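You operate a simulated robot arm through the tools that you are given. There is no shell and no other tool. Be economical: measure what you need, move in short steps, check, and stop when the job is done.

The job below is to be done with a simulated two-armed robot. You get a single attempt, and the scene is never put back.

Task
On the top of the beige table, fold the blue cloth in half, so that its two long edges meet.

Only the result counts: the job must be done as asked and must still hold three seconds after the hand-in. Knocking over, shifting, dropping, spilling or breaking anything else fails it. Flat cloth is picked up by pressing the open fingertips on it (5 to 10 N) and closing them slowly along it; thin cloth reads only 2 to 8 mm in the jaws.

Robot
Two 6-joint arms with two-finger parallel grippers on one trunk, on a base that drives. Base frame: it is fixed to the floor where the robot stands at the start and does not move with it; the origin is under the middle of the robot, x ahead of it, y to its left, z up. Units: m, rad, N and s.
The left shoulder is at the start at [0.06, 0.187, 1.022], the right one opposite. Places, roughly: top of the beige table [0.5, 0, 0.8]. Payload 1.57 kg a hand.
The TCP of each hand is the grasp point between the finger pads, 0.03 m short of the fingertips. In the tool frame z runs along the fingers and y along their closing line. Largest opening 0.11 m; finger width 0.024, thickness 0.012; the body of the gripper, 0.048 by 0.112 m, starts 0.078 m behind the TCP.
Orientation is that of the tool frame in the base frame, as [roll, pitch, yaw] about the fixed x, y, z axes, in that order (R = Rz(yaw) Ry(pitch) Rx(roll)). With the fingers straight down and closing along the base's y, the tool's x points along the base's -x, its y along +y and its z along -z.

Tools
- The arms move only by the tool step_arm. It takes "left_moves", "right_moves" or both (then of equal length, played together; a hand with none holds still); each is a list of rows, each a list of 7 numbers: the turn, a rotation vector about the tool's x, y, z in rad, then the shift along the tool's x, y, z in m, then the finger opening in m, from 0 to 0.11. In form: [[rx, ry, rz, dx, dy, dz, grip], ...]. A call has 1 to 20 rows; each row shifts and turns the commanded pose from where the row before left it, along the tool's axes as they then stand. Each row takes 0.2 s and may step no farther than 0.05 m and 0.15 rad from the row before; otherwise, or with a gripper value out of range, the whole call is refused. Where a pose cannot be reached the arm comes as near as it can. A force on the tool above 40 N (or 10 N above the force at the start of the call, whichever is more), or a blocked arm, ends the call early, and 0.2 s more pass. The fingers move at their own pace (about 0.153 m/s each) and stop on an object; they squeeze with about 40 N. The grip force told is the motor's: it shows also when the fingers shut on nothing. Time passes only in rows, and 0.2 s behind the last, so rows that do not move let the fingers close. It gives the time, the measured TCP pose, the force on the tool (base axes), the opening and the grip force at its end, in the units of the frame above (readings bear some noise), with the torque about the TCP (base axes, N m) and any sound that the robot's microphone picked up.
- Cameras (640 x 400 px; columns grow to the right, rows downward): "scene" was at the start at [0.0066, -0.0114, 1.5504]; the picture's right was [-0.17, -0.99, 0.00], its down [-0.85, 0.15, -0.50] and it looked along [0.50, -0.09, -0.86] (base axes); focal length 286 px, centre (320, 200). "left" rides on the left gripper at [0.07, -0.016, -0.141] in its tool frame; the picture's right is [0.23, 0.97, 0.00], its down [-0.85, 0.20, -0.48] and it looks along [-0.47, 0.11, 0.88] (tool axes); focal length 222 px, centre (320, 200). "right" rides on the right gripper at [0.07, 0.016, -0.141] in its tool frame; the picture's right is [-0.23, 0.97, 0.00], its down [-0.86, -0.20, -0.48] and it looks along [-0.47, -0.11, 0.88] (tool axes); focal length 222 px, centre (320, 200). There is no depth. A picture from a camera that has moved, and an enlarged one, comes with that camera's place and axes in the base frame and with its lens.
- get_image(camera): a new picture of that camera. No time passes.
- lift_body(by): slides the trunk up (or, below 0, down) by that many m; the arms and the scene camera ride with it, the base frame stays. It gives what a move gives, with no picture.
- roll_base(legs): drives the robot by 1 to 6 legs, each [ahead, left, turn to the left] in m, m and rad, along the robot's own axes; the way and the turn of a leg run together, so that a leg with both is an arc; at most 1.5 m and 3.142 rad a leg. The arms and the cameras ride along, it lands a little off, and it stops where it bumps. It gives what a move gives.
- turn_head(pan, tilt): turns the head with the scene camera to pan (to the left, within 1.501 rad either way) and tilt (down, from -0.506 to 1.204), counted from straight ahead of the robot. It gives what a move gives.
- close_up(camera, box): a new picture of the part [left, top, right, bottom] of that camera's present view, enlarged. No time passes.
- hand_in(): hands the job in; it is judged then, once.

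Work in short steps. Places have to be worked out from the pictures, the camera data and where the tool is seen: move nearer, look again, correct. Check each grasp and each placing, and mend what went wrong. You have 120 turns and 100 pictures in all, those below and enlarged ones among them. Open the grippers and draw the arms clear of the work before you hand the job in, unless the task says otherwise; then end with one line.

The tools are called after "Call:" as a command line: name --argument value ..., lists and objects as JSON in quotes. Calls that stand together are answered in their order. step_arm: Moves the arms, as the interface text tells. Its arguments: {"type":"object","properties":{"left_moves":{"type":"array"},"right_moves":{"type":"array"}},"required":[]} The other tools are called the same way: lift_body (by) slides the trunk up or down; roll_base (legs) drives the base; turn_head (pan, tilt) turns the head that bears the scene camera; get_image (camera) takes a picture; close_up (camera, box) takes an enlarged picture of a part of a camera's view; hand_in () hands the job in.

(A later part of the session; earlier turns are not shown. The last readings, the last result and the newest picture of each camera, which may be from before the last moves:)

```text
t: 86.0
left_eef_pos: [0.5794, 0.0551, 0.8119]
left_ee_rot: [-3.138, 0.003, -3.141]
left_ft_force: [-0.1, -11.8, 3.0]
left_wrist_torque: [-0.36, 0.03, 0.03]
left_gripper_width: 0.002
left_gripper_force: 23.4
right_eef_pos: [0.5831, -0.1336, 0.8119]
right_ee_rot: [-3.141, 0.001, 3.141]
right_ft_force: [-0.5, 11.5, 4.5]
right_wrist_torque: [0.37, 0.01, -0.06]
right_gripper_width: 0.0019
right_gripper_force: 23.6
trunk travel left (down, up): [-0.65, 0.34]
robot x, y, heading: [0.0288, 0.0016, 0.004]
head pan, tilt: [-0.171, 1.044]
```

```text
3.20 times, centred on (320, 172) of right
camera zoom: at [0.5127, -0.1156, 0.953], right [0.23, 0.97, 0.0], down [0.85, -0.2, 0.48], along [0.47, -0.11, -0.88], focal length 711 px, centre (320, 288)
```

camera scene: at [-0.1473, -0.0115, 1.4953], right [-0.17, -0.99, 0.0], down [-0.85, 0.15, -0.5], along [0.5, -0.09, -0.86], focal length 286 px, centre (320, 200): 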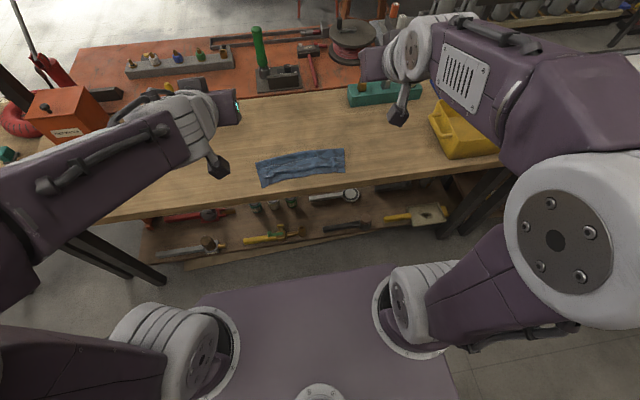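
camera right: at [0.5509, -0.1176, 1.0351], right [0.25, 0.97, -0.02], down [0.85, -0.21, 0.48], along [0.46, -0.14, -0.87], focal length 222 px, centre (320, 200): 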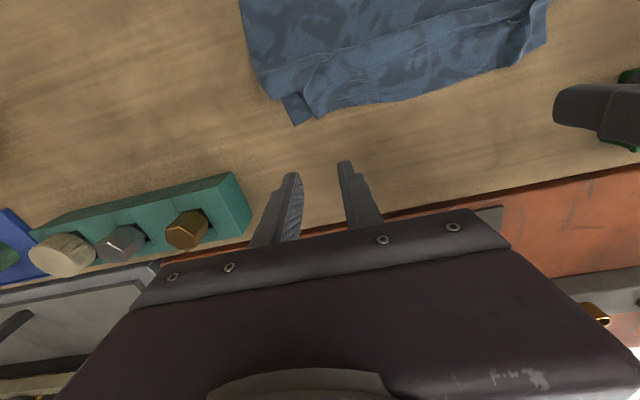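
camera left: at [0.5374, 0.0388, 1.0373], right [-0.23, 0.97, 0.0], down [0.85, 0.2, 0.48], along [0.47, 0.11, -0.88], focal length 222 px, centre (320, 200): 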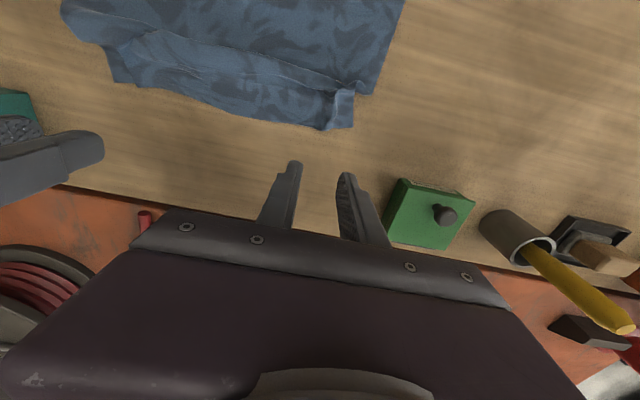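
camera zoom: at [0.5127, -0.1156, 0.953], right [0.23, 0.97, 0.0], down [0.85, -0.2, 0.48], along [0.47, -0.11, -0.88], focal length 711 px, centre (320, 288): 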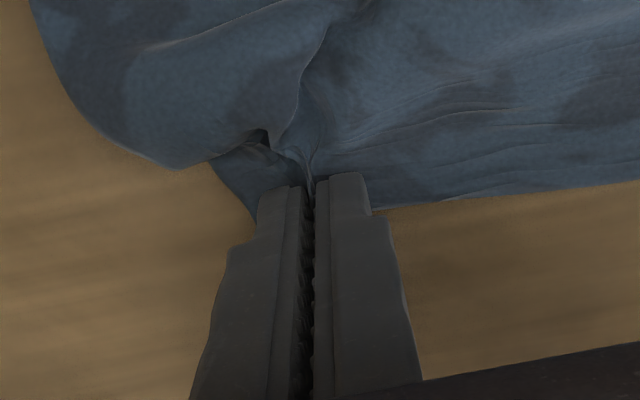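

Both pinch just the edge (~1 cm), 2.0 and 1.9 mm. I ease the tension and lift towards the apex with a slight pitch, letting the loop open.

Call:
step_arm --left_moves '[[0, 0, 0, 0, -0.002, -0.003, 0], [0, -0.03, 0, 0.0015, 0, -0.0125, 0], [0, -0.03, 0, 0.0015, 0, -0.0125, 0], [0, -0.03, 0, 0.0015, 0, -0.0125, 0], [0, -0.03, 0, 0.0015, 0, -0.0125, 0], [0, -0.03, 0, 0.0015, 0, -0.0125, 0], [0, -0.03, 0, 0.0015, 0, -0.0125, 0], [0, -0.03, 0, 0.0015, 0, -0.0125, 0], [0, -0.03, 0, 0.0015, 0, -0.0125, 0]]' --right_moves '[[0, 0, 0, 0, 0.002, -0.003, 0], [0, -0.03, 0, 0.0015, 0, -0.0125, 0], [0, -0.03, 0, 0.0015, 0, -0.0125, 0], [0, -0.03, 0, 0.0015, 0, -0.0125, 0], [0, -0.03, 0, 0.0015, 0, -0.0125, 0], [0, -0.03, 0, 0.0015, 0, -0.0125, 0], [0, -0.03, 0, 0.0015, 0, -0.0125, 0], [0, -0.03, 0, 0.0015, 0, -0.0125, 0], [0, -0.03, 0, 0.0015, 0, -0.0125, 0]]'

Call:
close_up --camera "scene" --box '[220, 110, 420, 235]'

```text
t: 88.0
left_eef_pos: [0.5555, 0.0543, 0.912]
left_ee_rot: [-3.141, 0.243, -3.139]
left_ft_force: [-1.2, -5.6, 0.0]
left_wrist_torque: [-0.15, -0.03, -0.02]
left_gripper_width: 0.0019
left_gripper_force: 23.6
right_eef_pos: [0.5587, -0.1304, 0.9123]
right_ee_rot: [-3.14, 0.243, -3.139]
right_ft_force: [0.1, 5.4, 0.0]
right_wrist_torque: [0.13, -0.01, 0.01]
right_gripper_width: 0.0022
right_gripper_force: 23.4
trunk travel left (down, up): [-0.65, 0.34]
robot x, y, heading: [0.0247, -0.0021, -0.003]
head pan, tilt: [-0.171, 1.044]
```

```text
3.20 times, centred on (320, 172) of scene
camera zoom: at [0.031, -0.0112, 1.5503], right [-0.17, -0.99, 0.0], down [-0.85, 0.15, -0.5], along [0.5, -0.08, -0.86], focal length 917 px, centre (320, 288)
```

zoom: 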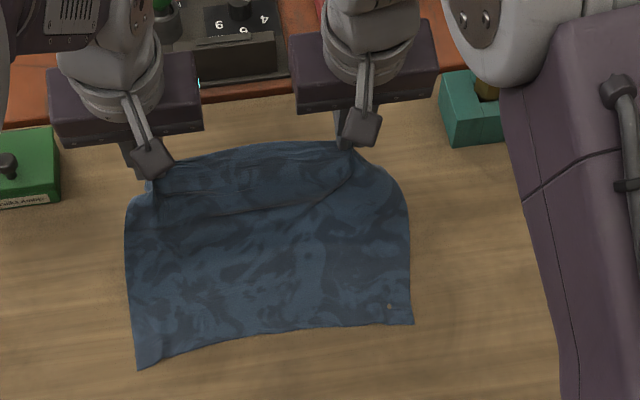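

The cloth opened cleanly, near edge at x≈0.425. Now lowering the trunk in cycles while adding pitch, as before.

Call:
lift_body --by -0.06

Call:
step_arm --left_moves '[[0, -0.06, 0, -0.0072, 0, -0.0132, 0], [0, -0.06, 0, -0.0072, 0, -0.0132, 0], [0, -0.06, 0, -0.0072, 0, -0.0132, 0], [0, -0.06, 0, -0.0072, 0, -0.0132, 0]]' --right_moves '[[0, -0.06, 0, -0.0072, 0, -0.0132, 0], [0, -0.06, 0, -0.0072, 0, -0.0132, 0], [0, -0.06, 0, -0.0072, 0, -0.0132, 0], [0, -0.06, 0, -0.0072, 0, -0.0132, 0]]'

Call:
lift_body --by -0.06

```text
t: 89.0
left_eef_pos: [0.5562, 0.0533, 0.8526]
left_ee_rot: [-3.141, 0.241, -3.138]
left_ft_force: [0.0, -5.5, 0.0]
left_wrist_torque: [-0.17, -0.02, -0.01]
left_gripper_width: 0.0022
left_gripper_force: 24.2
right_eef_pos: [0.5603, -0.1309, 0.851]
right_ee_rot: [-3.141, 0.242, -3.141]
right_ft_force: [-0.4, 5.4, -0.8]
right_wrist_torque: [0.18, 0.0, 0.05]
right_gripper_width: 0.0022
right_gripper_force: 23.5
trunk travel left (down, up): [-0.59, 0.4]
robot x, y, heading: [0.0261, 0.0015, 0.001]
head pan, tilt: [-0.171, 1.044]
```

```text
t: 90.0
left_eef_pos: [0.5658, 0.0537, 0.9112]
left_ee_rot: [-3.138, 0.483, -3.14]
left_ft_force: [-0.4, -5.7, 0.7]
left_wrist_torque: [-0.16, -0.04, -0.06]
left_gripper_width: 0.0022
left_gripper_force: 23.1
right_eef_pos: [0.5699, -0.1318, 0.9111]
right_ee_rot: [-3.14, 0.483, -3.141]
right_ft_force: [-0.4, 5.9, 0.2]
right_wrist_torque: [0.17, 0.0, 0.06]
right_gripper_width: 0.0021
right_gripper_force: 23.3
trunk travel left (down, up): [-0.59, 0.4]
robot x, y, heading: [0.0251, 0.0005, 0.003]
head pan, tilt: [-0.171, 1.044]
```

```text
t: 91.0
left_eef_pos: [0.5655, 0.0542, 0.8511]
left_ee_rot: [-3.139, 0.483, -3.139]
left_ft_force: [-0.2, -6.9, 0.2]
left_wrist_torque: [-0.2, -0.01, -0.07]
left_gripper_width: 0.002
left_gripper_force: 23.3
right_eef_pos: [0.5699, -0.1307, 0.8496]
right_ee_rot: [-3.14, 0.482, -3.141]
right_ft_force: [0.4, 5.7, -0.8]
right_wrist_torque: [0.14, -0.02, 0.05]
right_gripper_width: 0.0022
right_gripper_force: 24.0
trunk travel left (down, up): [-0.53, 0.46]
robot x, y, heading: [0.0269, 0.0001, 0.001]
head pan, tilt: [-0.171, 1.044]
```

Pitch 0.48 on both with no reach trouble. Two more cycles.

Call:
step_arm --left_moves '[[0, -0.06, 0, -0.0054, 0, -0.0145, 0], [0, -0.06, 0, -0.0054, 0, -0.0145, 0], [0, -0.06, 0, -0.0054, 0, -0.0145, 0], [0, -0.06, 0, -0.0054, 0, -0.0145, 0]]' --right_moves '[[0, -0.06, 0, -0.0054, 0, -0.0145, 0], [0, -0.06, 0, -0.0054, 0, -0.0145, 0], [0, -0.06, 0, -0.0054, 0, -0.0145, 0], [0, -0.06, 0, -0.0054, 0, -0.0145, 0]]'

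Call:
lift_body --by -0.06

Call:
step_arm --left_moves '[[0, -0.06, 0, -0.0087, 0, -0.0128, 0], [0, -0.06, 0, -0.0087, 0, -0.0128, 0], [0, -0.06, 0, -0.0087, 0, -0.0128, 0], [0, -0.06, 0, -0.0087, 0, -0.0128, 0]]' --right_moves '[[0, -0.06, 0, -0.0087, 0, -0.0128, 0], [0, -0.06, 0, -0.0087, 0, -0.0128, 0], [0, -0.06, 0, -0.0087, 0, -0.0128, 0], [0, -0.06, 0, -0.0087, 0, -0.0128, 0]]'

Call:
lift_body --by -0.06

```text
t: 92.0
left_eef_pos: [0.5521, 0.0539, 0.9109]
left_ee_rot: [-3.139, 0.72, -3.138]
left_ft_force: [0.6, -6.1, -0.2]
left_wrist_torque: [-0.14, -0.01, -0.07]
left_gripper_width: 0.0019
left_gripper_force: 23.8
right_eef_pos: [0.5557, -0.1312, 0.9116]
right_ee_rot: [3.141, 0.722, -3.14]
right_ft_force: [-0.3, 5.2, 0.4]
right_wrist_torque: [0.13, -0.03, 0.09]
right_gripper_width: 0.0019
right_gripper_force: 23.7
trunk travel left (down, up): [-0.53, 0.46]
robot x, y, heading: [0.0265, 0.002, 0.007]
head pan, tilt: [-0.171, 1.044]
```

```text
t: 93.0
left_eef_pos: [0.5531, 0.0535, 0.8515]
left_ee_rot: [-3.137, 0.721, -3.139]
left_ft_force: [0.0, -5.4, 0.0]
left_wrist_torque: [-0.17, 0.01, -0.1]
left_gripper_width: 0.0019
left_gripper_force: 23.6
right_eef_pos: [0.5571, -0.1308, 0.8507]
right_ee_rot: [-3.139, 0.723, 3.141]
right_ft_force: [-0.2, 6.4, -0.4]
right_wrist_torque: [0.16, -0.01, 0.14]
right_gripper_width: 0.0018
right_gripper_force: 23.6
trunk travel left (down, up): [-0.47, 0.52]
robot x, y, heading: [0.0241, -0.0048, 0.006]
head pan, tilt: [-0.171, 1.044]
```

```text
t: 94.0
left_eef_pos: [0.5391, 0.0536, 0.9111]
left_ee_rot: [-3.138, 0.965, -3.137]
left_ft_force: [0.5, -5.6, -0.4]
left_wrist_torque: [-0.12, 0.01, -0.15]
left_gripper_width: 0.002
left_gripper_force: 23.8
right_eef_pos: [0.5432, -0.1305, 0.911]
right_ee_rot: [-3.14, 0.964, -3.139]
right_ft_force: [-0.5, 6.2, 0.4]
right_wrist_torque: [0.14, 0.02, 0.15]
right_gripper_width: 0.002
right_gripper_force: 23.5
trunk travel left (down, up): [-0.47, 0.52]
robot x, y, heading: [0.027, -0.0012, -0.0]
head pan, tilt: [-0.171, 1.044]
```

```text
t: 95.0
left_eef_pos: [0.5399, 0.0545, 0.8517]
left_ee_rot: [-3.139, 0.961, -3.137]
left_ft_force: [-0.4, -5.3, -0.9]
left_wrist_torque: [-0.12, 0.01, -0.13]
left_gripper_width: 0.0021
left_gripper_force: 23.3
right_eef_pos: [0.5441, -0.1307, 0.8504]
right_ee_rot: [-3.139, 0.964, -3.139]
right_ft_force: [-0.1, 5.5, 0.2]
right_wrist_torque: [0.11, 0.04, 0.14]
right_gripper_width: 0.002
right_gripper_force: 23.7
trunk travel left (down, up): [-0.41, 0.58]
robot x, y, heading: [0.0237, 0.0051, 0.007]
head pan, tilt: [-0.171, 1.044]
```

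Both at pitch 0.96 without difficulty. I add pitch to 1.25, then back the base 10 cm to carry the edge over.

Call:
step_arm --left_moves '[[0, -0.07, 0, 0, 0, 0, 0], [0, -0.07, 0, 0, 0, 0, 0], [0, -0.07, 0, 0, 0, 0, 0], [0, -0.07, 0, 0, 0, 0, 0]]' --right_moves '[[0, -0.07, 0, 0, 0, 0, 0], [0, -0.07, 0, 0, 0, 0, 0], [0, -0.07, 0, 0, 0, 0, 0], [0, -0.07, 0, 0, 0, 0, 0]]'

Call:
roll_base --legs '[[-0.1, 0, 0]]'

Call:
close_up --camera "scene" --box '[200, 70, 440, 220]'

```text
t: 96.0
left_eef_pos: [0.5416, 0.0537, 0.8517]
left_ee_rot: [-3.134, 1.242, -3.134]
left_ft_force: [-0.7, -4.9, 0.5]
left_wrist_torque: [-0.08, 0.0, -0.13]
left_gripper_width: 0.002
left_gripper_force: 23.7
right_eef_pos: [0.5451, -0.1313, 0.8512]
right_ee_rot: [-3.13, 1.243, -3.131]
right_ft_force: [-0.9, 4.7, -0.2]
right_wrist_torque: [0.09, 0.02, 0.12]
right_gripper_width: 0.002
right_gripper_force: 23.4
trunk travel left (down, up): [-0.41, 0.58]
robot x, y, heading: [0.0236, 0.0014, 0.003]
head pan, tilt: [-0.171, 1.044]
```

```text
t: 97.2
left_eef_pos: [0.4384, 0.0538, 0.8521]
left_ee_rot: [-3.135, 1.241, -3.135]
left_ft_force: [0.9, -4.6, 0.0]
left_wrist_torque: [-0.06, -0.01, -0.12]
left_gripper_width: 0.0022
left_gripper_force: 23.1
right_eef_pos: [0.4432, -0.1302, 0.8517]
right_ee_rot: [-3.128, 1.241, -3.129]
right_ft_force: [0.1, 5.8, -0.8]
right_wrist_torque: [0.07, 0.04, 0.13]
right_gripper_width: 0.0019
right_gripper_force: 23.6
trunk travel left (down, up): [-0.41, 0.58]
robot x, y, heading: [-0.0773, -0.0018, 0.0]
head pan, tilt: [-0.171, 1.044]
```

```text
2.67 times, centred on (320, 145) of scene
camera zoom: at [-0.0696, -0.0114, 1.3104], right [-0.17, -0.99, 0.0], down [-0.85, 0.15, -0.5], along [0.5, -0.08, -0.86], focal length 764 px, centre (320, 347)
```

zoom: 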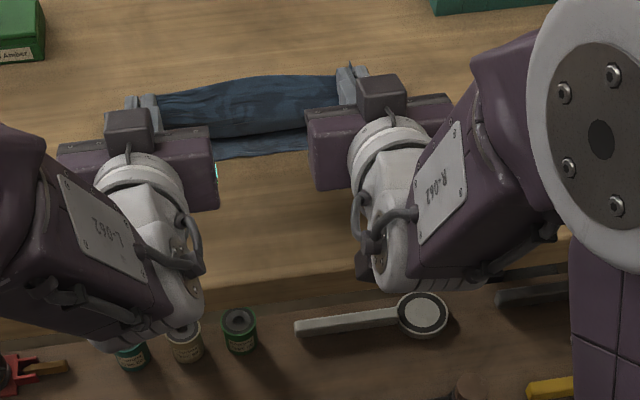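

Near edge is around x≈0.43–0.45. To keep the wrist cameras clear of the table front I take the pitch back to 1.1, lower 3 cm, and back 2.5 cm more, then compare the edges.

Call:
step_arm --left_moves '[[0, 0.07, 0, 0, 0, 0, 0], [0, 0.07, 0, 0, 0, 0, 0]]' --right_moves '[[0, 0.07, 0, 0, 0, 0, 0], [0, 0.07, 0, 0, 0, 0, 0]]'

Call:
lift_body --by -0.03

Call:
roll_base --legs '[[-0.025, 0, 0]]'

Call:
close_up --camera "scene" --box '[220, 70, 380, 170]'

Call:
get_image --camera "left"

Call:
get_image --camera "right"

```text
t: 97.8
left_eef_pos: [0.4387, 0.0527, 0.8505]
left_ee_rot: [-3.135, 1.1, -3.136]
left_ft_force: [0.8, -3.7, 0.5]
left_wrist_torque: [-0.04, -0.02, -0.09]
left_gripper_width: 0.0025
left_gripper_force: 23.7
right_eef_pos: [0.4434, -0.1313, 0.8502]
right_ee_rot: [-3.134, 1.1, -3.134]
right_ft_force: [-0.1, 3.6, 0.4]
right_wrist_torque: [0.09, 0.01, 0.1]
right_gripper_width: 0.002
right_gripper_force: 23.6
trunk travel left (down, up): [-0.41, 0.58]
robot x, y, heading: [-0.0761, -0.0021, -0.001]
head pan, tilt: [-0.171, 1.044]
```

```text
t: 98.5
left_eef_pos: [0.4387, 0.0543, 0.8205]
left_ee_rot: [-3.136, 1.101, -3.136]
left_ft_force: [-1.2, -4.2, 0.3]
left_wrist_torque: [-0.07, 0.02, -0.16]
left_gripper_width: 0.0022
left_gripper_force: 23.5
right_eef_pos: [0.4428, -0.1304, 0.821]
right_ee_rot: [-3.132, 1.103, -3.135]
right_ft_force: [-0.6, 5.8, -0.3]
right_wrist_torque: [0.1, 0.01, 0.14]
right_gripper_width: 0.0023
right_gripper_force: 24.0
trunk travel left (down, up): [-0.38, 0.61]
robot x, y, heading: [-0.0758, 0.0004, 0.003]
head pan, tilt: [-0.171, 1.044]
```

```text
t: 99.3
left_eef_pos: [0.4138, 0.0531, 0.8219]
left_ee_rot: [-3.135, 1.102, -3.135]
left_ft_force: [-0.4, -5.0, 0.5]
left_wrist_torque: [-0.06, 0.01, -0.12]
left_gripper_width: 0.0022
left_gripper_force: 23.8
right_eef_pos: [0.418, -0.1312, 0.8222]
right_ee_rot: [-3.131, 1.101, -3.135]
right_ft_force: [0.1, 4.4, 0.0]
right_wrist_torque: [0.11, 0.0, 0.18]
right_gripper_width: 0.0021
right_gripper_force: 24.2
trunk travel left (down, up): [-0.38, 0.61]
robot x, y, heading: [-0.1005, -0.0, 0.001]
head pan, tilt: [-0.171, 1.044]
```

```text
4.00 times, centred on (300, 120) of scene
camera zoom: at [-0.0949, -0.0115, 1.2804], right [-0.17, -0.99, 0.0], down [-0.85, 0.15, -0.5], along [0.5, -0.08, -0.86], focal length 1146 px, centre (400, 520)
```

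zoom: 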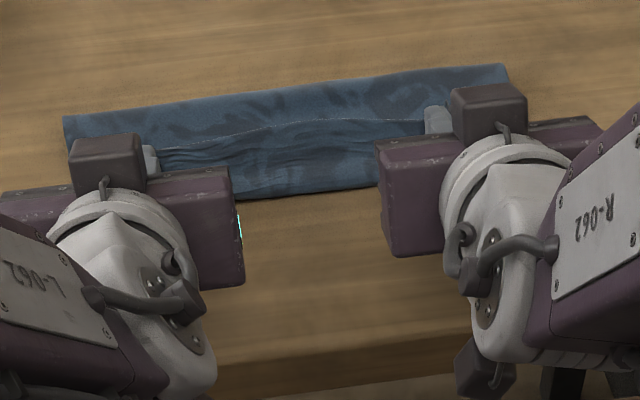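

```text
20 pictures are left
camera left: at [0.2551, 0.0371, 0.8249], right [-0.1, 0.97, -0.2], down [-0.04, 0.2, 0.98], along [0.99, 0.11, 0.02], focal length 222 px, centre (320, 200)
```

left: 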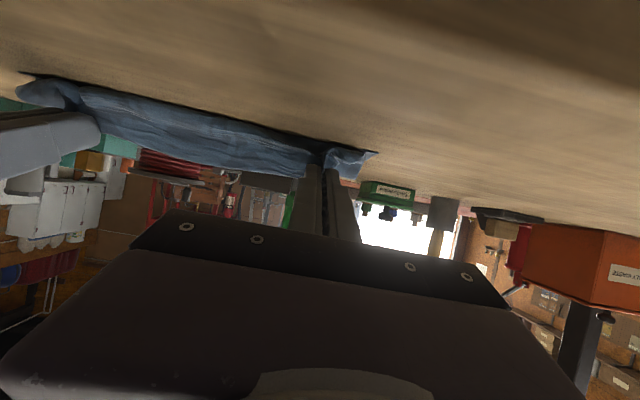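

```text
19 pictures are left
camera right: at [0.2605, -0.1134, 0.824], right [0.1, 0.97, 0.2], down [-0.04, -0.2, 0.98], along [0.99, -0.11, 0.02], focal length 222 px, centre (320, 200)
```

right: 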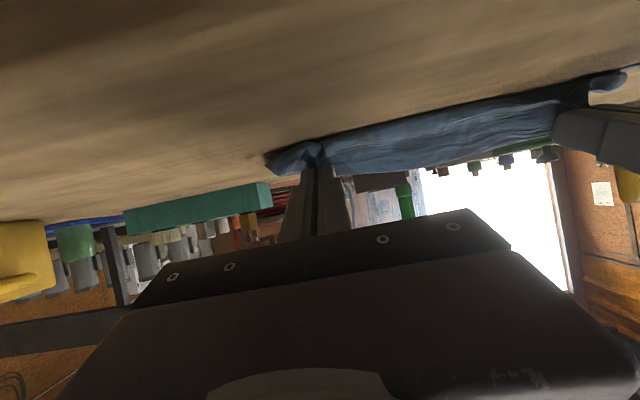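

The hands are about right in x (tips ≈0.441, lower near edge ≈0.433), but the middle of the edge droops forwards from slack. I spread the hands 3 mm each to draw the edge straight, move 8 mm back and lower to contact.

Call:
step_arm --left_moves '[[0, 0, 0, 0, 0.003, 0, 0], [0, 0, 0, 0.0042, 0, -0.0009, 0], [0, 0, 0, 0.0042, 0, -0.0009, 0], [0, 0, 0, 0.0042, 0, -0.0009, 0], [0, 0, 0, 0, 0, 0, 0]]' --right_moves '[[0, 0, 0, 0, -0.003, 0, 0], [0, 0, 0, 0.0044, 0, -0.0014, 0], [0, 0, 0, 0.0044, 0, -0.0014, 0], [0, 0, 0, 0.0044, 0, -0.0014, 0], [0, 0, 0, 0, 0, 0, 0]]'

Call:
close_up --camera "scene" --box '[220, 70, 380, 170]'

```text
t: 100.5
left_eef_pos: [0.4058, 0.056, 0.8109]
left_ee_rot: [-3.136, 1.101, -3.14]
left_ft_force: [2.0, -16.8, 0.5]
left_wrist_torque: [-0.3, -0.03, -0.42]
left_gripper_width: 0.0019
left_gripper_force: 23.7
right_eef_pos: [0.4089, -0.1345, 0.8108]
right_ee_rot: [-3.131, 1.1, -3.133]
right_ft_force: [-0.2, 16.9, 0.9]
right_wrist_torque: [0.28, 0.0, 0.42]
right_gripper_width: 0.0022
right_gripper_force: 23.7
trunk travel left (down, up): [-0.38, 0.61]
robot x, y, heading: [-0.0984, -0.0013, 0.005]
head pan, tilt: [-0.171, 1.044]
```

```text
4.00 times, centred on (300, 120) of scene
camera zoom: at [-0.0933, -0.0115, 1.2804], right [-0.17, -0.99, 0.0], down [-0.85, 0.15, -0.5], along [0.5, -0.08, -0.86], focal length 1146 px, centre (400, 520)
```

zoom: 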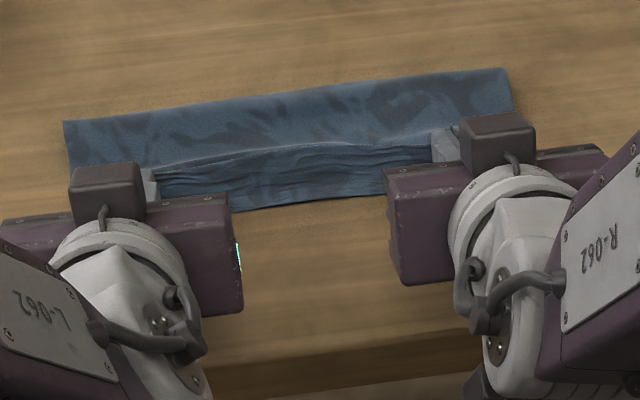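

The pleated strip stands upright from the curl (x≈0.426) with the edge on top. I need it leaning towards the robot before release, so I draw the hands 2 cm further back at table height.

Call:
step_arm --left_moves '[[0, 0, 0, 0.0029, 0, -0.0041, 0], [0, 0, 0, 0.0029, 0, -0.0041, 0], [0, 0, 0, 0.0029, 0, -0.0041, 0], [0, 0, 0, 0.0029, 0, -0.0041, 0], [0, 0, 0, 0, 0, 0, 0]]' --right_moves '[[0, 0, 0, 0.0029, 0, -0.0043, 0], [0, 0, 0, 0.0029, 0, -0.0043, 0], [0, 0, 0, 0.0029, 0, -0.0043, 0], [0, 0, 0, 0.0029, 0, -0.0043, 0], [0, 0, 0, 0, 0, 0, 0]]'

Call:
close_up --camera "scene" --box '[220, 70, 380, 170]'

```text
t: 101.7
left_eef_pos: [0.3857, 0.0572, 0.8085]
left_ee_rot: [-3.137, 1.1, -3.136]
left_ft_force: [0.8, -16.8, 1.7]
left_wrist_torque: [-0.31, -0.07, -0.46]
left_gripper_width: 0.0019
left_gripper_force: 23.9
right_eef_pos: [0.389, -0.1341, 0.8091]
right_ee_rot: [-3.131, 1.101, -3.135]
right_ft_force: [0.1, 17.9, 0.7]
right_wrist_torque: [0.27, -0.02, 0.44]
right_gripper_width: 0.0021
right_gripper_force: 23.6
trunk travel left (down, up): [-0.38, 0.61]
robot x, y, heading: [-0.1001, 0.0, 0.001]
head pan, tilt: [-0.171, 1.044]
```

```text
4.00 times, centred on (300, 120) of scene
camera zoom: at [-0.0934, -0.0114, 1.2804], right [-0.17, -0.99, 0.0], down [-0.85, 0.15, -0.5], along [0.5, -0.08, -0.86], focal length 1146 px, centre (400, 520)
```

zoom: 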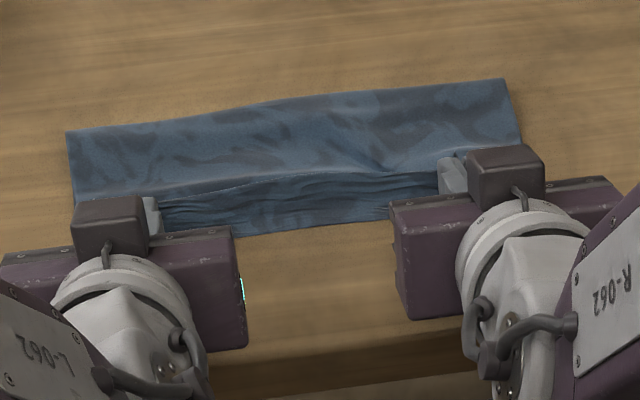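

Dragging just shifts the fold line, so that's no good. Better plan while still holding the edge: lift the cloth until it hangs, pitch the tools past horizontal in the air, re-lay the lower half starting close to the table front, then fold back with the strip leaning towards the robot. First I ease tension and lift.

Call:
step_arm --left_moves '[[0, 0, 0, 0, -0.002, 0, 0], [0, 0, 0, 0, 0, 0, 0]]' --right_moves '[[0, 0, 0, 0, 0.002, 0, 0], [0, 0, 0, 0, 0, 0, 0]]'

Call:
lift_body --by 0.21

Call:
step_arm --left_moves '[[0, -0.1, 0, 0, 0, 0, 0], [0, -0.1, 0, 0, 0, 0, 0], [0, -0.1, 0, 0, 0, 0, 0], [0, -0.1, 0, 0, 0, 0, 0], [0, -0.1, 0, 0, 0, 0, 0]]' --right_moves '[[0, -0.1, 0, 0, 0, 0, 0], [0, -0.1, 0, 0, 0, 0, 0], [0, -0.1, 0, 0, 0, 0, 0], [0, -0.1, 0, 0, 0, 0, 0], [0, -0.1, 0, 0, 0, 0, 0]]'

Call:
get_image --camera "scene"

```text
t: 102.3
left_eef_pos: [0.3874, 0.0548, 0.8092]
left_ee_rot: [-3.136, 1.102, -3.137]
left_ft_force: [0.2, -8.9, 2.8]
left_wrist_torque: [-0.14, -0.01, -0.19]
left_gripper_width: 0.0022
left_gripper_force: 24.2
right_eef_pos: [0.3884, -0.1326, 0.8091]
right_ee_rot: [-3.13, 1.101, -3.136]
right_ft_force: [0.3, 9.6, 1.5]
right_wrist_torque: [0.14, -0.01, 0.26]
right_gripper_width: 0.002
right_gripper_force: 23.6
trunk travel left (down, up): [-0.38, 0.61]
robot x, y, heading: [-0.0993, 0.0007, 0.006]
head pan, tilt: [-0.171, 1.044]
```

```text
t: 104.6
left_eef_pos: [0.3857, 0.0555, 1.0172]
left_ee_rot: [-3.137, 1.103, -3.137]
left_ft_force: [0.6, -8.1, 0.9]
left_wrist_torque: [-0.11, 0.01, -0.2]
left_gripper_width: 0.0021
left_gripper_force: 23.7
right_eef_pos: [0.3887, -0.1317, 1.019]
right_ee_rot: [-3.13, 1.101, -3.135]
right_ft_force: [0.0, 7.5, 0.7]
right_wrist_torque: [0.09, -0.04, 0.2]
right_gripper_width: 0.002
right_gripper_force: 23.6
trunk travel left (down, up): [-0.59, 0.4]
robot x, y, heading: [-0.1, -0.0008, 0.001]
head pan, tilt: [-0.171, 1.044]
```

```text
t: 105.8
left_eef_pos: [0.4042, 0.0292, 1.0601]
left_ee_rot: [0.109, 1.544, 0.113]
left_ft_force: [0.2, -0.2, 0.7]
left_wrist_torque: [-0.03, 0.02, -0.01]
left_gripper_width: 0.0019
left_gripper_force: 23.6
left hand out of reach, approached as far as the arm can: row 3, 4, 5
right_eef_pos: [0.3992, -0.0907, 1.0919]
right_ee_rot: [-0.571, 1.542, -0.578]
right_ft_force: [0.4, 0.3, 0.2]
right_wrist_torque: [0.01, -0.03, -0.03]
right_gripper_width: 0.0017
right_gripper_force: 24.0
right hand out of reach, approached as far as the arm can: row 1, 2, 3, 4, 5
trunk travel left (down, up): [-0.59, 0.4]
robot x, y, heading: [-0.1026, -0.003, 0.001]
head pan, tilt: [-0.171, 1.044]
```

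```text
16 pictures are left
camera scene: at [-0.0929, -0.0116, 1.4904], right [-0.17, -0.99, 0.0], down [-0.85, 0.15, -0.5], along [0.5, -0.08, -0.86], focal length 286 px, centre (320, 200)
```

scene: 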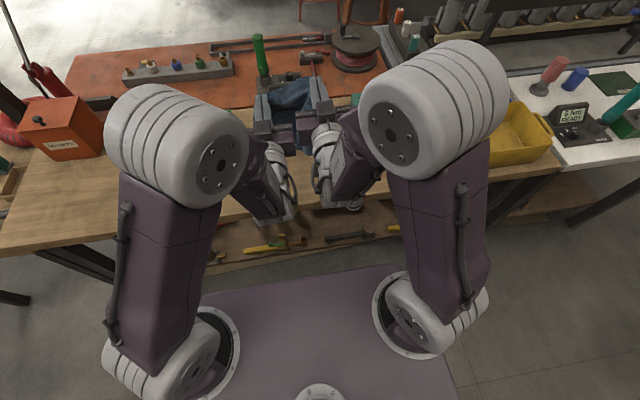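

At pitch ≈1.6 (fingers horizontal) the hands drifted up and inward to stay in reach, so the arms want the hands higher relative to the shoulders. I raise the hands and spread them back apart.

Call:
step_arm --left_moves '[[0, 0, 0, -0.025, 0.006, 0, 0], [0, 0, 0, -0.025, 0.006, 0, 0], [0, 0, 0, -0.025, 0.006, 0, 0], [0, 0, 0, -0.025, 0.006, 0, 0]]' --right_moves '[[0, 0, 0, -0.0175, -0.0105, 0, 0], [0, 0, 0, -0.0175, -0.0105, 0, 0], [0, 0, 0, -0.0175, -0.0105, 0, 0], [0, 0, 0, -0.0175, -0.0105, 0, 0]]'

```text
t: 106.8
left_eef_pos: [0.3997, 0.0548, 1.1604]
left_ee_rot: [-0.052, 1.54, -0.052]
left_ft_force: [-0.1, -2.7, 1.1]
left_wrist_torque: [-0.03, 0.0, -0.1]
left_gripper_width: 0.0019
left_gripper_force: 24.0
right_eef_pos: [0.3977, -0.1299, 1.1639]
right_ee_rot: [-0.161, 1.54, -0.162]
right_ft_force: [0.3, 3.1, -0.7]
right_wrist_torque: [0.01, 0.0, 0.07]
right_gripper_width: 0.0019
right_gripper_force: 23.8
right hand out of reach, approached as far as the arm can: row 2
trunk travel left (down, up): [-0.59, 0.4]
robot x, y, heading: [-0.0977, 0.0032, 0.004]
head pan, tilt: [-0.171, 1.044]
```

All restored, φ≈1.6 and z 1.16. Trying a further 0.4 rad of pitch.

Call:
step_arm --left_moves '[[0, -0.1, 0, 0, 0, 0, 0], [0, -0.1, 0, 0, 0, 0, 0], [0, -0.1, 0, 0, 0, 0, 0], [0, -0.1, 0, 0, 0, 0, 0]]' --right_moves '[[0, -0.1, 0, 0, 0, 0, 0], [0, -0.1, 0, 0, 0, 0, 0], [0, -0.1, 0, 0, 0, 0, 0], [0, -0.1, 0, 0, 0, 0, 0]]'

```text
t: 107.8
left_eef_pos: [0.4026, 0.0531, 1.1613]
left_ee_rot: [0.003, 1.142, 0.007]
left_ft_force: [0.1, -0.5, 0.2]
left_wrist_torque: [0.03, -0.02, 0.02]
left_gripper_width: 0.002
left_gripper_force: 23.5
right_eef_pos: [0.4078, -0.1044, 1.1961]
right_ee_rot: [-0.027, 1.141, -0.032]
right_ft_force: [0.7, -0.2, 0.0]
right_wrist_torque: [-0.04, 0.01, 0.0]
right_gripper_width: 0.0021
right_gripper_force: 23.7
right hand out of reach, approached as far as the arm can: row 2, 3, 4
trunk travel left (down, up): [-0.59, 0.4]
robot x, y, heading: [-0.1046, 0.0012, 0.0]
head pan, tilt: [-0.171, 1.044]
```

Left reached φ=2.0 in place; the right drifted a little. I raise both a bit more and spread the right back.

Call:
step_arm --left_moves '[[0, 0, 0, -0.0152, 0, 0.007, 0], [0, 0, 0, -0.0152, 0, 0.007, 0], [0, 0, 0, -0.0152, 0, 0.007, 0]]' --right_moves '[[0, 0, 0, -0.0152, -0.009, 0.0015, 0], [0, 0, 0, 0, -0.009, 0, 0], [0, 0, 0, 0, -0.009, 0, 0]]'

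Call:
get_image --camera "scene"

```text
t: 108.6
left_eef_pos: [0.3995, 0.0549, 1.2096]
left_ee_rot: [-0.004, 1.139, -0.002]
left_ft_force: [-0.2, 0.4, 0.2]
left_wrist_torque: [0.03, 0.01, 0.02]
left_gripper_width: 0.002
left_gripper_force: 23.5
right_eef_pos: [0.4, -0.118, 1.2176]
right_ee_rot: [-0.019, 1.143, -0.023]
right_ft_force: [0.4, 0.3, -0.3]
right_wrist_torque: [0.02, 0.0, -0.02]
right_gripper_width: 0.0019
right_gripper_force: 23.4
right hand out of reach, approached as far as the arm can: row 2, 3
trunk travel left (down, up): [-0.59, 0.4]
robot x, y, heading: [-0.1018, 0.0012, 0.004]
head pan, tilt: [-0.171, 1.044]
```

```text
15 pictures are left
camera scene: at [-0.0942, -0.0113, 1.4904], right [-0.17, -0.99, 0.0], down [-0.85, 0.15, -0.5], along [0.5, -0.08, -0.86], focal length 286 px, centre (320, 200)
```

scene: 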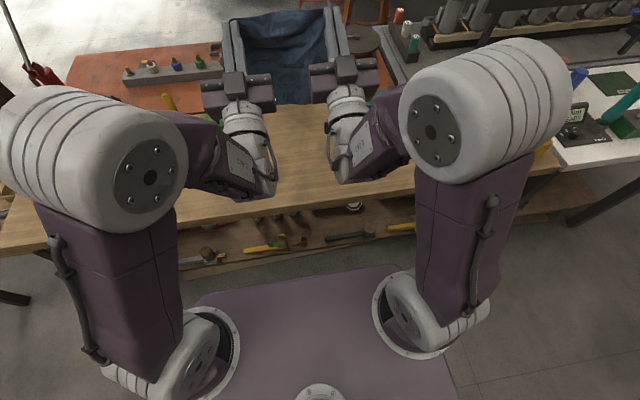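

The cloth hangs cleanly between both hands, now with φ=2.0 reachable 25 cm above shoulder level. For laying I return to φ≈1.5 (camera clearance), back the base 7 cm and lower so the free edge is just about to touch at x≈0.36.

Call:
step_arm --left_moves '[[0, 0.1, 0, 0, 0.002, 0, 0], [0, 0.1, 0, 0, 0.002, 0, 0], [0, 0.1, 0, 0, 0.002, 0, 0], [0, 0.1, 0, 0, 0, 0, 0], [0, 0.1, 0, 0, 0, 0, 0]]' --right_moves '[[0, 0.1, 0, 0, 0, 0, 0], [0, 0.1, 0, 0, -0.002, 0, 0], [0, 0.1, 0, 0, -0.002, 0, 0], [0, 0.1, 0, 0, -0.002, 0, 0], [0, 0.1, 0, 0, 0, 0, 0]]'

Call:
roll_base --legs '[[-0.07, 0, 0]]'

Call:
lift_body --by -0.19

Call:
get_image --camera "scene"

```text
t: 109.8
left_eef_pos: [0.3999, 0.0593, 1.2101]
left_ee_rot: [-3.103, 1.499, -3.104]
left_ft_force: [-0.9, -3.2, 0.2]
left_wrist_torque: [-0.02, 0.02, -0.11]
left_gripper_width: 0.0021
left_gripper_force: 24.0
right_eef_pos: [0.3993, -0.1254, 1.2171]
right_ee_rot: [-3.078, 1.499, -3.079]
right_ft_force: [-0.3, 3.7, -0.8]
right_wrist_torque: [0.06, 0.01, 0.12]
right_gripper_width: 0.0021
right_gripper_force: 23.5
trunk travel left (down, up): [-0.59, 0.4]
robot x, y, heading: [-0.0993, 0.0008, -0.001]
head pan, tilt: [-0.171, 1.044]
```

```text
t: 110.8
left_eef_pos: [0.3287, 0.0589, 1.21]
left_ee_rot: [-3.112, 1.501, -3.112]
left_ft_force: [-0.7, -5.0, 0.7]
left_wrist_torque: [-0.03, 0.01, -0.19]
left_gripper_width: 0.0019
left_gripper_force: 23.3
right_eef_pos: [0.3299, -0.125, 1.2172]
right_ee_rot: [-3.076, 1.501, -3.076]
right_ft_force: [-0.2, 5.0, 0.0]
right_wrist_torque: [0.02, -0.02, 0.17]
right_gripper_width: 0.0019
right_gripper_force: 23.5
trunk travel left (down, up): [-0.59, 0.4]
robot x, y, heading: [-0.1668, -0.0019, 0.002]
head pan, tilt: [-0.171, 1.044]
```

```text
t: 112.9
left_eef_pos: [0.3306, 0.0593, 1.0198]
left_ee_rot: [-3.111, 1.501, -3.114]
left_ft_force: [-1.3, -3.9, -0.2]
left_wrist_torque: [0.0, -0.03, -0.13]
left_gripper_width: 0.0018
left_gripper_force: 23.8
right_eef_pos: [0.3301, -0.1252, 1.0279]
right_ee_rot: [-3.076, 1.5, -3.076]
right_ft_force: [-0.6, 4.3, 0.8]
right_wrist_torque: [0.04, -0.03, 0.14]
right_gripper_width: 0.0019
right_gripper_force: 23.5
trunk travel left (down, up): [-0.4, 0.59]
robot x, y, heading: [-0.1708, -0.0027, 0.001]
head pan, tilt: [-0.171, 1.044]
```

```text
14 pictures are left
camera scene: at [-0.1637, -0.0115, 1.3004], right [-0.17, -0.99, 0.0], down [-0.85, 0.15, -0.5], along [0.5, -0.09, -0.86], focal length 286 px, centre (320, 200)
```

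scene: 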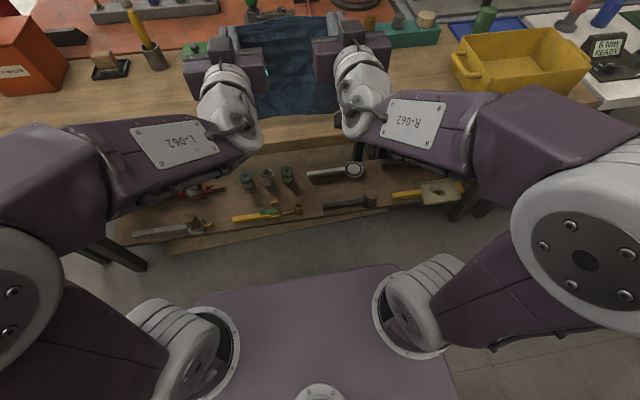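

The free edge hangs just above the table at x≈0.37. Now I lay the lower half by alternately lowering and driving forward in small steps.

Call:
lift_body --by -0.03

Call:
roll_base --legs '[[0.03, 0, 0]]'

Call:
lift_body --by -0.03

Call:
roll_base --legs '[[0.03, 0, 0]]'

Call:
lift_body --by -0.03

Call:
roll_base --legs '[[0.025, 0, 0]]'

Call:
get_image --camera "scene"

```text
t: 113.6
left_eef_pos: [0.3294, 0.0601, 0.9901]
left_ee_rot: [-3.11, 1.501, -3.115]
left_ft_force: [0.3, -4.4, 0.2]
left_wrist_torque: [-0.06, 0.02, -0.15]
left_gripper_width: 0.0019
left_gripper_force: 23.4
right_eef_pos: [0.3296, -0.1253, 0.9967]
right_ee_rot: [-3.076, 1.502, -3.076]
right_ft_force: [-0.1, 4.7, -0.4]
right_wrist_torque: [-0.01, 0.0, 0.11]
right_gripper_width: 0.002
right_gripper_force: 23.6
trunk travel left (down, up): [-0.37, 0.62]
robot x, y, heading: [-0.1694, -0.002, -0.005]
head pan, tilt: [-0.171, 1.044]
```

```text
t: 114.5
left_eef_pos: [0.3611, 0.0585, 0.989]
left_ee_rot: [-3.114, 1.5, -3.114]
left_ft_force: [0.4, -4.1, -0.8]
left_wrist_torque: [-0.04, -0.02, -0.13]
left_gripper_width: 0.002
left_gripper_force: 23.9
right_eef_pos: [0.3606, -0.1262, 0.9959]
right_ee_rot: [-3.078, 1.498, -3.08]
right_ft_force: [0.6, 4.9, -0.5]
right_wrist_torque: [0.03, -0.01, 0.14]
right_gripper_width: 0.0023
right_gripper_force: 23.7
trunk travel left (down, up): [-0.37, 0.62]
robot x, y, heading: [-0.1393, -0.0032, 0.002]
head pan, tilt: [-0.171, 1.044]
```

```text
t: 115.2
left_eef_pos: [0.3598, 0.0594, 0.9601]
left_ee_rot: [-3.112, 1.501, -3.112]
left_ft_force: [-0.1, -4.1, -0.5]
left_wrist_torque: [0.01, 0.0, -0.15]
left_gripper_width: 0.0019
left_gripper_force: 23.7
right_eef_pos: [0.3599, -0.125, 0.9674]
right_ee_rot: [-3.074, 1.499, -3.075]
right_ft_force: [-0.5, 5.3, -0.4]
right_wrist_torque: [0.04, 0.02, 0.14]
right_gripper_width: 0.0021
right_gripper_force: 23.5
trunk travel left (down, up): [-0.34, 0.65]
robot x, y, heading: [-0.1407, -0.0004, -0.003]
head pan, tilt: [-0.171, 1.044]
```

```text
t: 116.0
left_eef_pos: [0.3915, 0.0592, 0.9598]
left_ee_rot: [-3.115, 1.502, -3.114]
left_ft_force: [-0.3, -4.3, -0.1]
left_wrist_torque: [0.0, -0.01, -0.15]
left_gripper_width: 0.0017
left_gripper_force: 23.5
right_eef_pos: [0.391, -0.126, 0.9672]
right_ee_rot: [-3.076, 1.497, -3.079]
right_ft_force: [0.5, 4.0, -0.1]
right_wrist_torque: [0.04, -0.02, 0.18]
right_gripper_width: 0.002
right_gripper_force: 23.3
trunk travel left (down, up): [-0.34, 0.65]
robot x, y, heading: [-0.1086, -0.0034, -0.001]
head pan, tilt: [-0.171, 1.044]
```

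```text
t: 116.8
left_eef_pos: [0.3907, 0.0591, 0.9299]
left_ee_rot: [-3.113, 1.501, -3.117]
left_ft_force: [0.0, -3.7, 0.3]
left_wrist_torque: [-0.01, -0.02, -0.1]
left_gripper_width: 0.002
left_gripper_force: 23.5
right_eef_pos: [0.3886, -0.1266, 0.9375]
right_ee_rot: [-3.073, 1.5, -3.076]
right_ft_force: [-0.5, 3.6, 0.0]
right_wrist_torque: [0.01, -0.03, 0.12]
right_gripper_width: 0.0019
right_gripper_force: 23.5
trunk travel left (down, up): [-0.31, 0.68]
robot x, y, heading: [-0.1112, 0.0006, 0.001]
head pan, tilt: [-0.171, 1.044]
```

```text
t: 117.6
left_eef_pos: [0.4153, 0.0596, 0.93]
left_ee_rot: [-3.115, 1.501, -3.116]
left_ft_force: [0.6, -4.3, 0.4]
left_wrist_torque: [-0.04, -0.01, -0.14]
left_gripper_width: 0.0022
left_gripper_force: 23.2
right_eef_pos: [0.4154, -0.1241, 0.9367]
right_ee_rot: [-3.076, 1.497, -3.077]
right_ft_force: [0.5, 3.4, -0.9]
right_wrist_torque: [0.01, -0.01, 0.12]
right_gripper_width: 0.0019
right_gripper_force: 23.3
trunk travel left (down, up): [-0.31, 0.68]
robot x, y, heading: [-0.0856, 0.0016, 0.003]
head pan, tilt: [-0.171, 1.044]
```

```text
13 pictures are left
camera scene: at [-0.0772, -0.0115, 1.2104], right [-0.17, -0.99, 0.0], down [-0.85, 0.15, -0.5], along [0.5, -0.09, -0.86], focal length 286 px, centre (320, 200)
```

scene: 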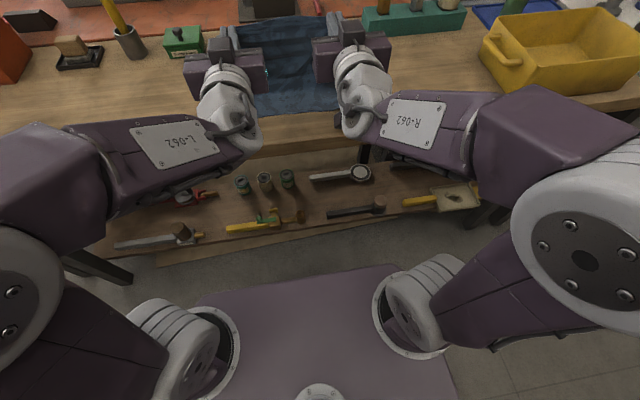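

Near edge on the table at x≈0.39, cloth rising to the hands at z≈0.93. Two more steps lay the rest of the lower half (fold line ≈0.50).

Call:
lift_body --by -0.025

Call:
roll_base --legs '[[0.025, 0, 0]]'

Call:
lift_body --by -0.025

Call:
roll_base --legs '[[0.02, 0, 0]]'

Call:
close_up --camera "scene" --box '[200, 20, 400, 145]'

```text
t: 118.3
left_eef_pos: [0.4145, 0.0583, 0.9053]
left_ee_rot: [-3.114, 1.501, -3.116]
left_ft_force: [-0.2, -3.7, -0.7]
left_wrist_torque: [-0.06, 0.0, -0.14]
left_gripper_width: 0.002
left_gripper_force: 23.2
right_eef_pos: [0.4151, -0.1251, 0.9115]
right_ee_rot: [-3.073, 1.498, -3.074]
right_ft_force: [-0.6, 4.0, -0.1]
right_wrist_torque: [0.02, 0.02, 0.1]
right_gripper_width: 0.0021
right_gripper_force: 23.8
trunk travel left (down, up): [-0.285, 0.705]
robot x, y, heading: [-0.0859, 0.0001, 0.001]
head pan, tilt: [-0.171, 1.044]
```

```text
t: 119.1
left_eef_pos: [0.4399, 0.0591, 0.905]
left_ee_rot: [-3.114, 1.5, -3.115]
left_ft_force: [0.8, -4.1, 0.0]
left_wrist_torque: [-0.03, -0.04, -0.12]
left_gripper_width: 0.0018
left_gripper_force: 23.7
right_eef_pos: [0.4401, -0.1246, 0.9106]
right_ee_rot: [-3.075, 1.501, -3.078]
right_ft_force: [0.2, 3.4, 0.3]
right_wrist_torque: [0.02, 0.01, 0.14]
right_gripper_width: 0.0019
right_gripper_force: 23.3
trunk travel left (down, up): [-0.285, 0.705]
robot x, y, heading: [-0.06, 0.0009, 0.001]
head pan, tilt: [-0.171, 1.044]
```

```text
t: 119.8
left_eef_pos: [0.4403, 0.0591, 0.8809]
left_ee_rot: [-3.114, 1.502, -3.115]
left_ft_force: [-0.7, -4.0, 0.1]
left_wrist_torque: [0.01, 0.0, -0.13]
left_gripper_width: 0.0019
left_gripper_force: 23.9
right_eef_pos: [0.4411, -0.1253, 0.8874]
right_ee_rot: [-3.072, 1.5, -3.074]
right_ft_force: [0.1, 2.5, 0.2]
right_wrist_torque: [0.01, -0.01, 0.09]
right_gripper_width: 0.0018
right_gripper_force: 23.3
trunk travel left (down, up): [-0.26, 0.73]
robot x, y, heading: [-0.0641, -0.0013, -0.002]
head pan, tilt: [-0.171, 1.044]
```

```text
t: 120.6
left_eef_pos: [0.4604, 0.0593, 0.8797]
left_ee_rot: [-3.115, 1.5, -3.115]
left_ft_force: [-0.2, -3.3, -1.0]
left_wrist_torque: [-0.02, -0.02, -0.09]
left_gripper_width: 0.0023
left_gripper_force: 23.6
right_eef_pos: [0.4611, -0.1256, 0.8856]
right_ee_rot: [-3.074, 1.5, -3.077]
right_ft_force: [0.9, 4.2, -0.4]
right_wrist_torque: [0.04, 0.02, 0.15]
right_gripper_width: 0.0022
right_gripper_force: 23.4
trunk travel left (down, up): [-0.26, 0.73]
robot x, y, heading: [-0.0386, 0.0032, -0.003]
head pan, tilt: [-0.171, 1.044]
```

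```text
3.20 times, centred on (300, 82) of scene
camera zoom: at [-0.0325, -0.0115, 1.1604], right [-0.17, -0.99, 0.0], down [-0.85, 0.15, -0.5], along [0.5, -0.09, -0.86], focal length 917 px, centre (384, 576)
```

zoom: 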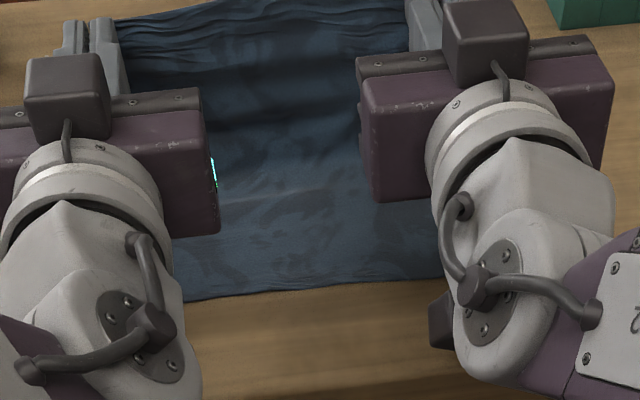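

The lower half lies flat, near edge at x≈0.388, hands above the fold line. Now folding back: base back in steps with lowering, then pitch on to ≈1.85 in front of the table edge.

Call:
roll_base --legs '[[-0.04, 0, 0]]'

Call:
lift_body --by -0.015

Call:
roll_base --legs '[[-0.04, 0, 0]]'

Call:
step_arm --left_moves '[[0, -0.07, 0, 0, 0, 0, 0], [0, -0.07, 0, 0, 0, 0, 0], [0, -0.07, 0, 0, 0, 0, 0], [0, -0.07, 0, 0, 0, 0, 0], [0, -0.07, 0, 0, 0, 0, 0]]' --right_moves '[[0, -0.07, 0, 0, 0, 0, 0], [0, -0.07, 0, 0, 0, 0, 0], [0, -0.07, 0, 0, 0, 0, 0], [0, -0.07, 0, 0, 0, 0, 0], [0, -0.07, 0, 0, 0, 0, 0]]'

Call:
get_image --camera "scene"

```text
t: 121.5
left_eef_pos: [0.4188, 0.0581, 0.8809]
left_ee_rot: [-3.116, 1.502, -3.117]
left_ft_force: [0.0, -3.1, 0.4]
left_wrist_torque: [0.02, 0.04, -0.09]
left_gripper_width: 0.0021
left_gripper_force: 23.6
right_eef_pos: [0.4203, -0.1263, 0.8869]
right_ee_rot: [-3.071, 1.502, -3.071]
right_ft_force: [0.2, 3.5, -0.4]
right_wrist_torque: [0.03, 0.01, 0.11]
right_gripper_width: 0.002
right_gripper_force: 23.8
trunk travel left (down, up): [-0.26, 0.73]
robot x, y, heading: [-0.084, -0.0038, -0.002]
head pan, tilt: [-0.171, 1.044]
```

```text
t: 122.1
left_eef_pos: [0.4202, 0.0586, 0.8657]
left_ee_rot: [-3.116, 1.502, -3.117]
left_ft_force: [0.4, -4.3, 0.1]
left_wrist_torque: [-0.03, 0.01, -0.09]
left_gripper_width: 0.002
left_gripper_force: 23.7
right_eef_pos: [0.4201, -0.125, 0.8711]
right_ee_rot: [-3.071, 1.499, -3.073]
right_ft_force: [-0.6, 2.8, -0.4]
right_wrist_torque: [0.0, 0.04, 0.09]
right_gripper_width: 0.0021
right_gripper_force: 23.1
trunk travel left (down, up): [-0.245, 0.745]
robot x, y, heading: [-0.0848, 0.0027, 0.004]
head pan, tilt: [-0.171, 1.044]
```

```text
t: 123.0
left_eef_pos: [0.3798, 0.0579, 0.8663]
left_ee_rot: [-3.115, 1.501, -3.116]
left_ft_force: [0.3, -3.2, 0.7]
left_wrist_torque: [-0.01, -0.01, -0.09]
left_gripper_width: 0.0021
left_gripper_force: 24.0
right_eef_pos: [0.38, -0.1248, 0.8716]
right_ee_rot: [-3.069, 1.502, -3.073]
right_ft_force: [-0.4, 3.9, -0.2]
right_wrist_torque: [0.03, 0.0, 0.12]
right_gripper_width: 0.0019
right_gripper_force: 23.4
trunk travel left (down, up): [-0.245, 0.745]
robot x, y, heading: [-0.1183, -0.0009, 0.003]
head pan, tilt: [-0.171, 1.044]
```

```text
t: 124.2
left_eef_pos: [0.3795, 0.0586, 0.8664]
left_ee_rot: [-0.006, 1.29, -0.005]
left_ft_force: [0.0, -3.2, 0.7]
left_wrist_torque: [0.02, -0.02, -0.05]
left_gripper_width: 0.0025
left_gripper_force: 23.6
right_eef_pos: [0.3806, -0.1239, 0.8723]
right_ee_rot: [-0.019, 1.292, -0.019]
right_ft_force: [-0.2, 2.1, 0.4]
right_wrist_torque: [0.02, -0.01, 0.06]
right_gripper_width: 0.0021
right_gripper_force: 23.7
trunk travel left (down, up): [-0.245, 0.745]
robot x, y, heading: [-0.1224, -0.0007, 0.003]
head pan, tilt: [-0.171, 1.044]
```

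```text
11 pictures are left
camera scene: at [-0.113, -0.0115, 1.1454], right [-0.17, -0.99, 0.0], down [-0.85, 0.15, -0.5], along [0.5, -0.09, -0.86], focal length 286 px, centre (320, 200)
```

scene: 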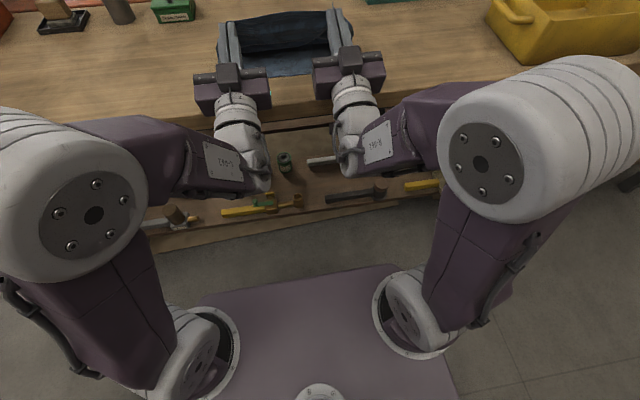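

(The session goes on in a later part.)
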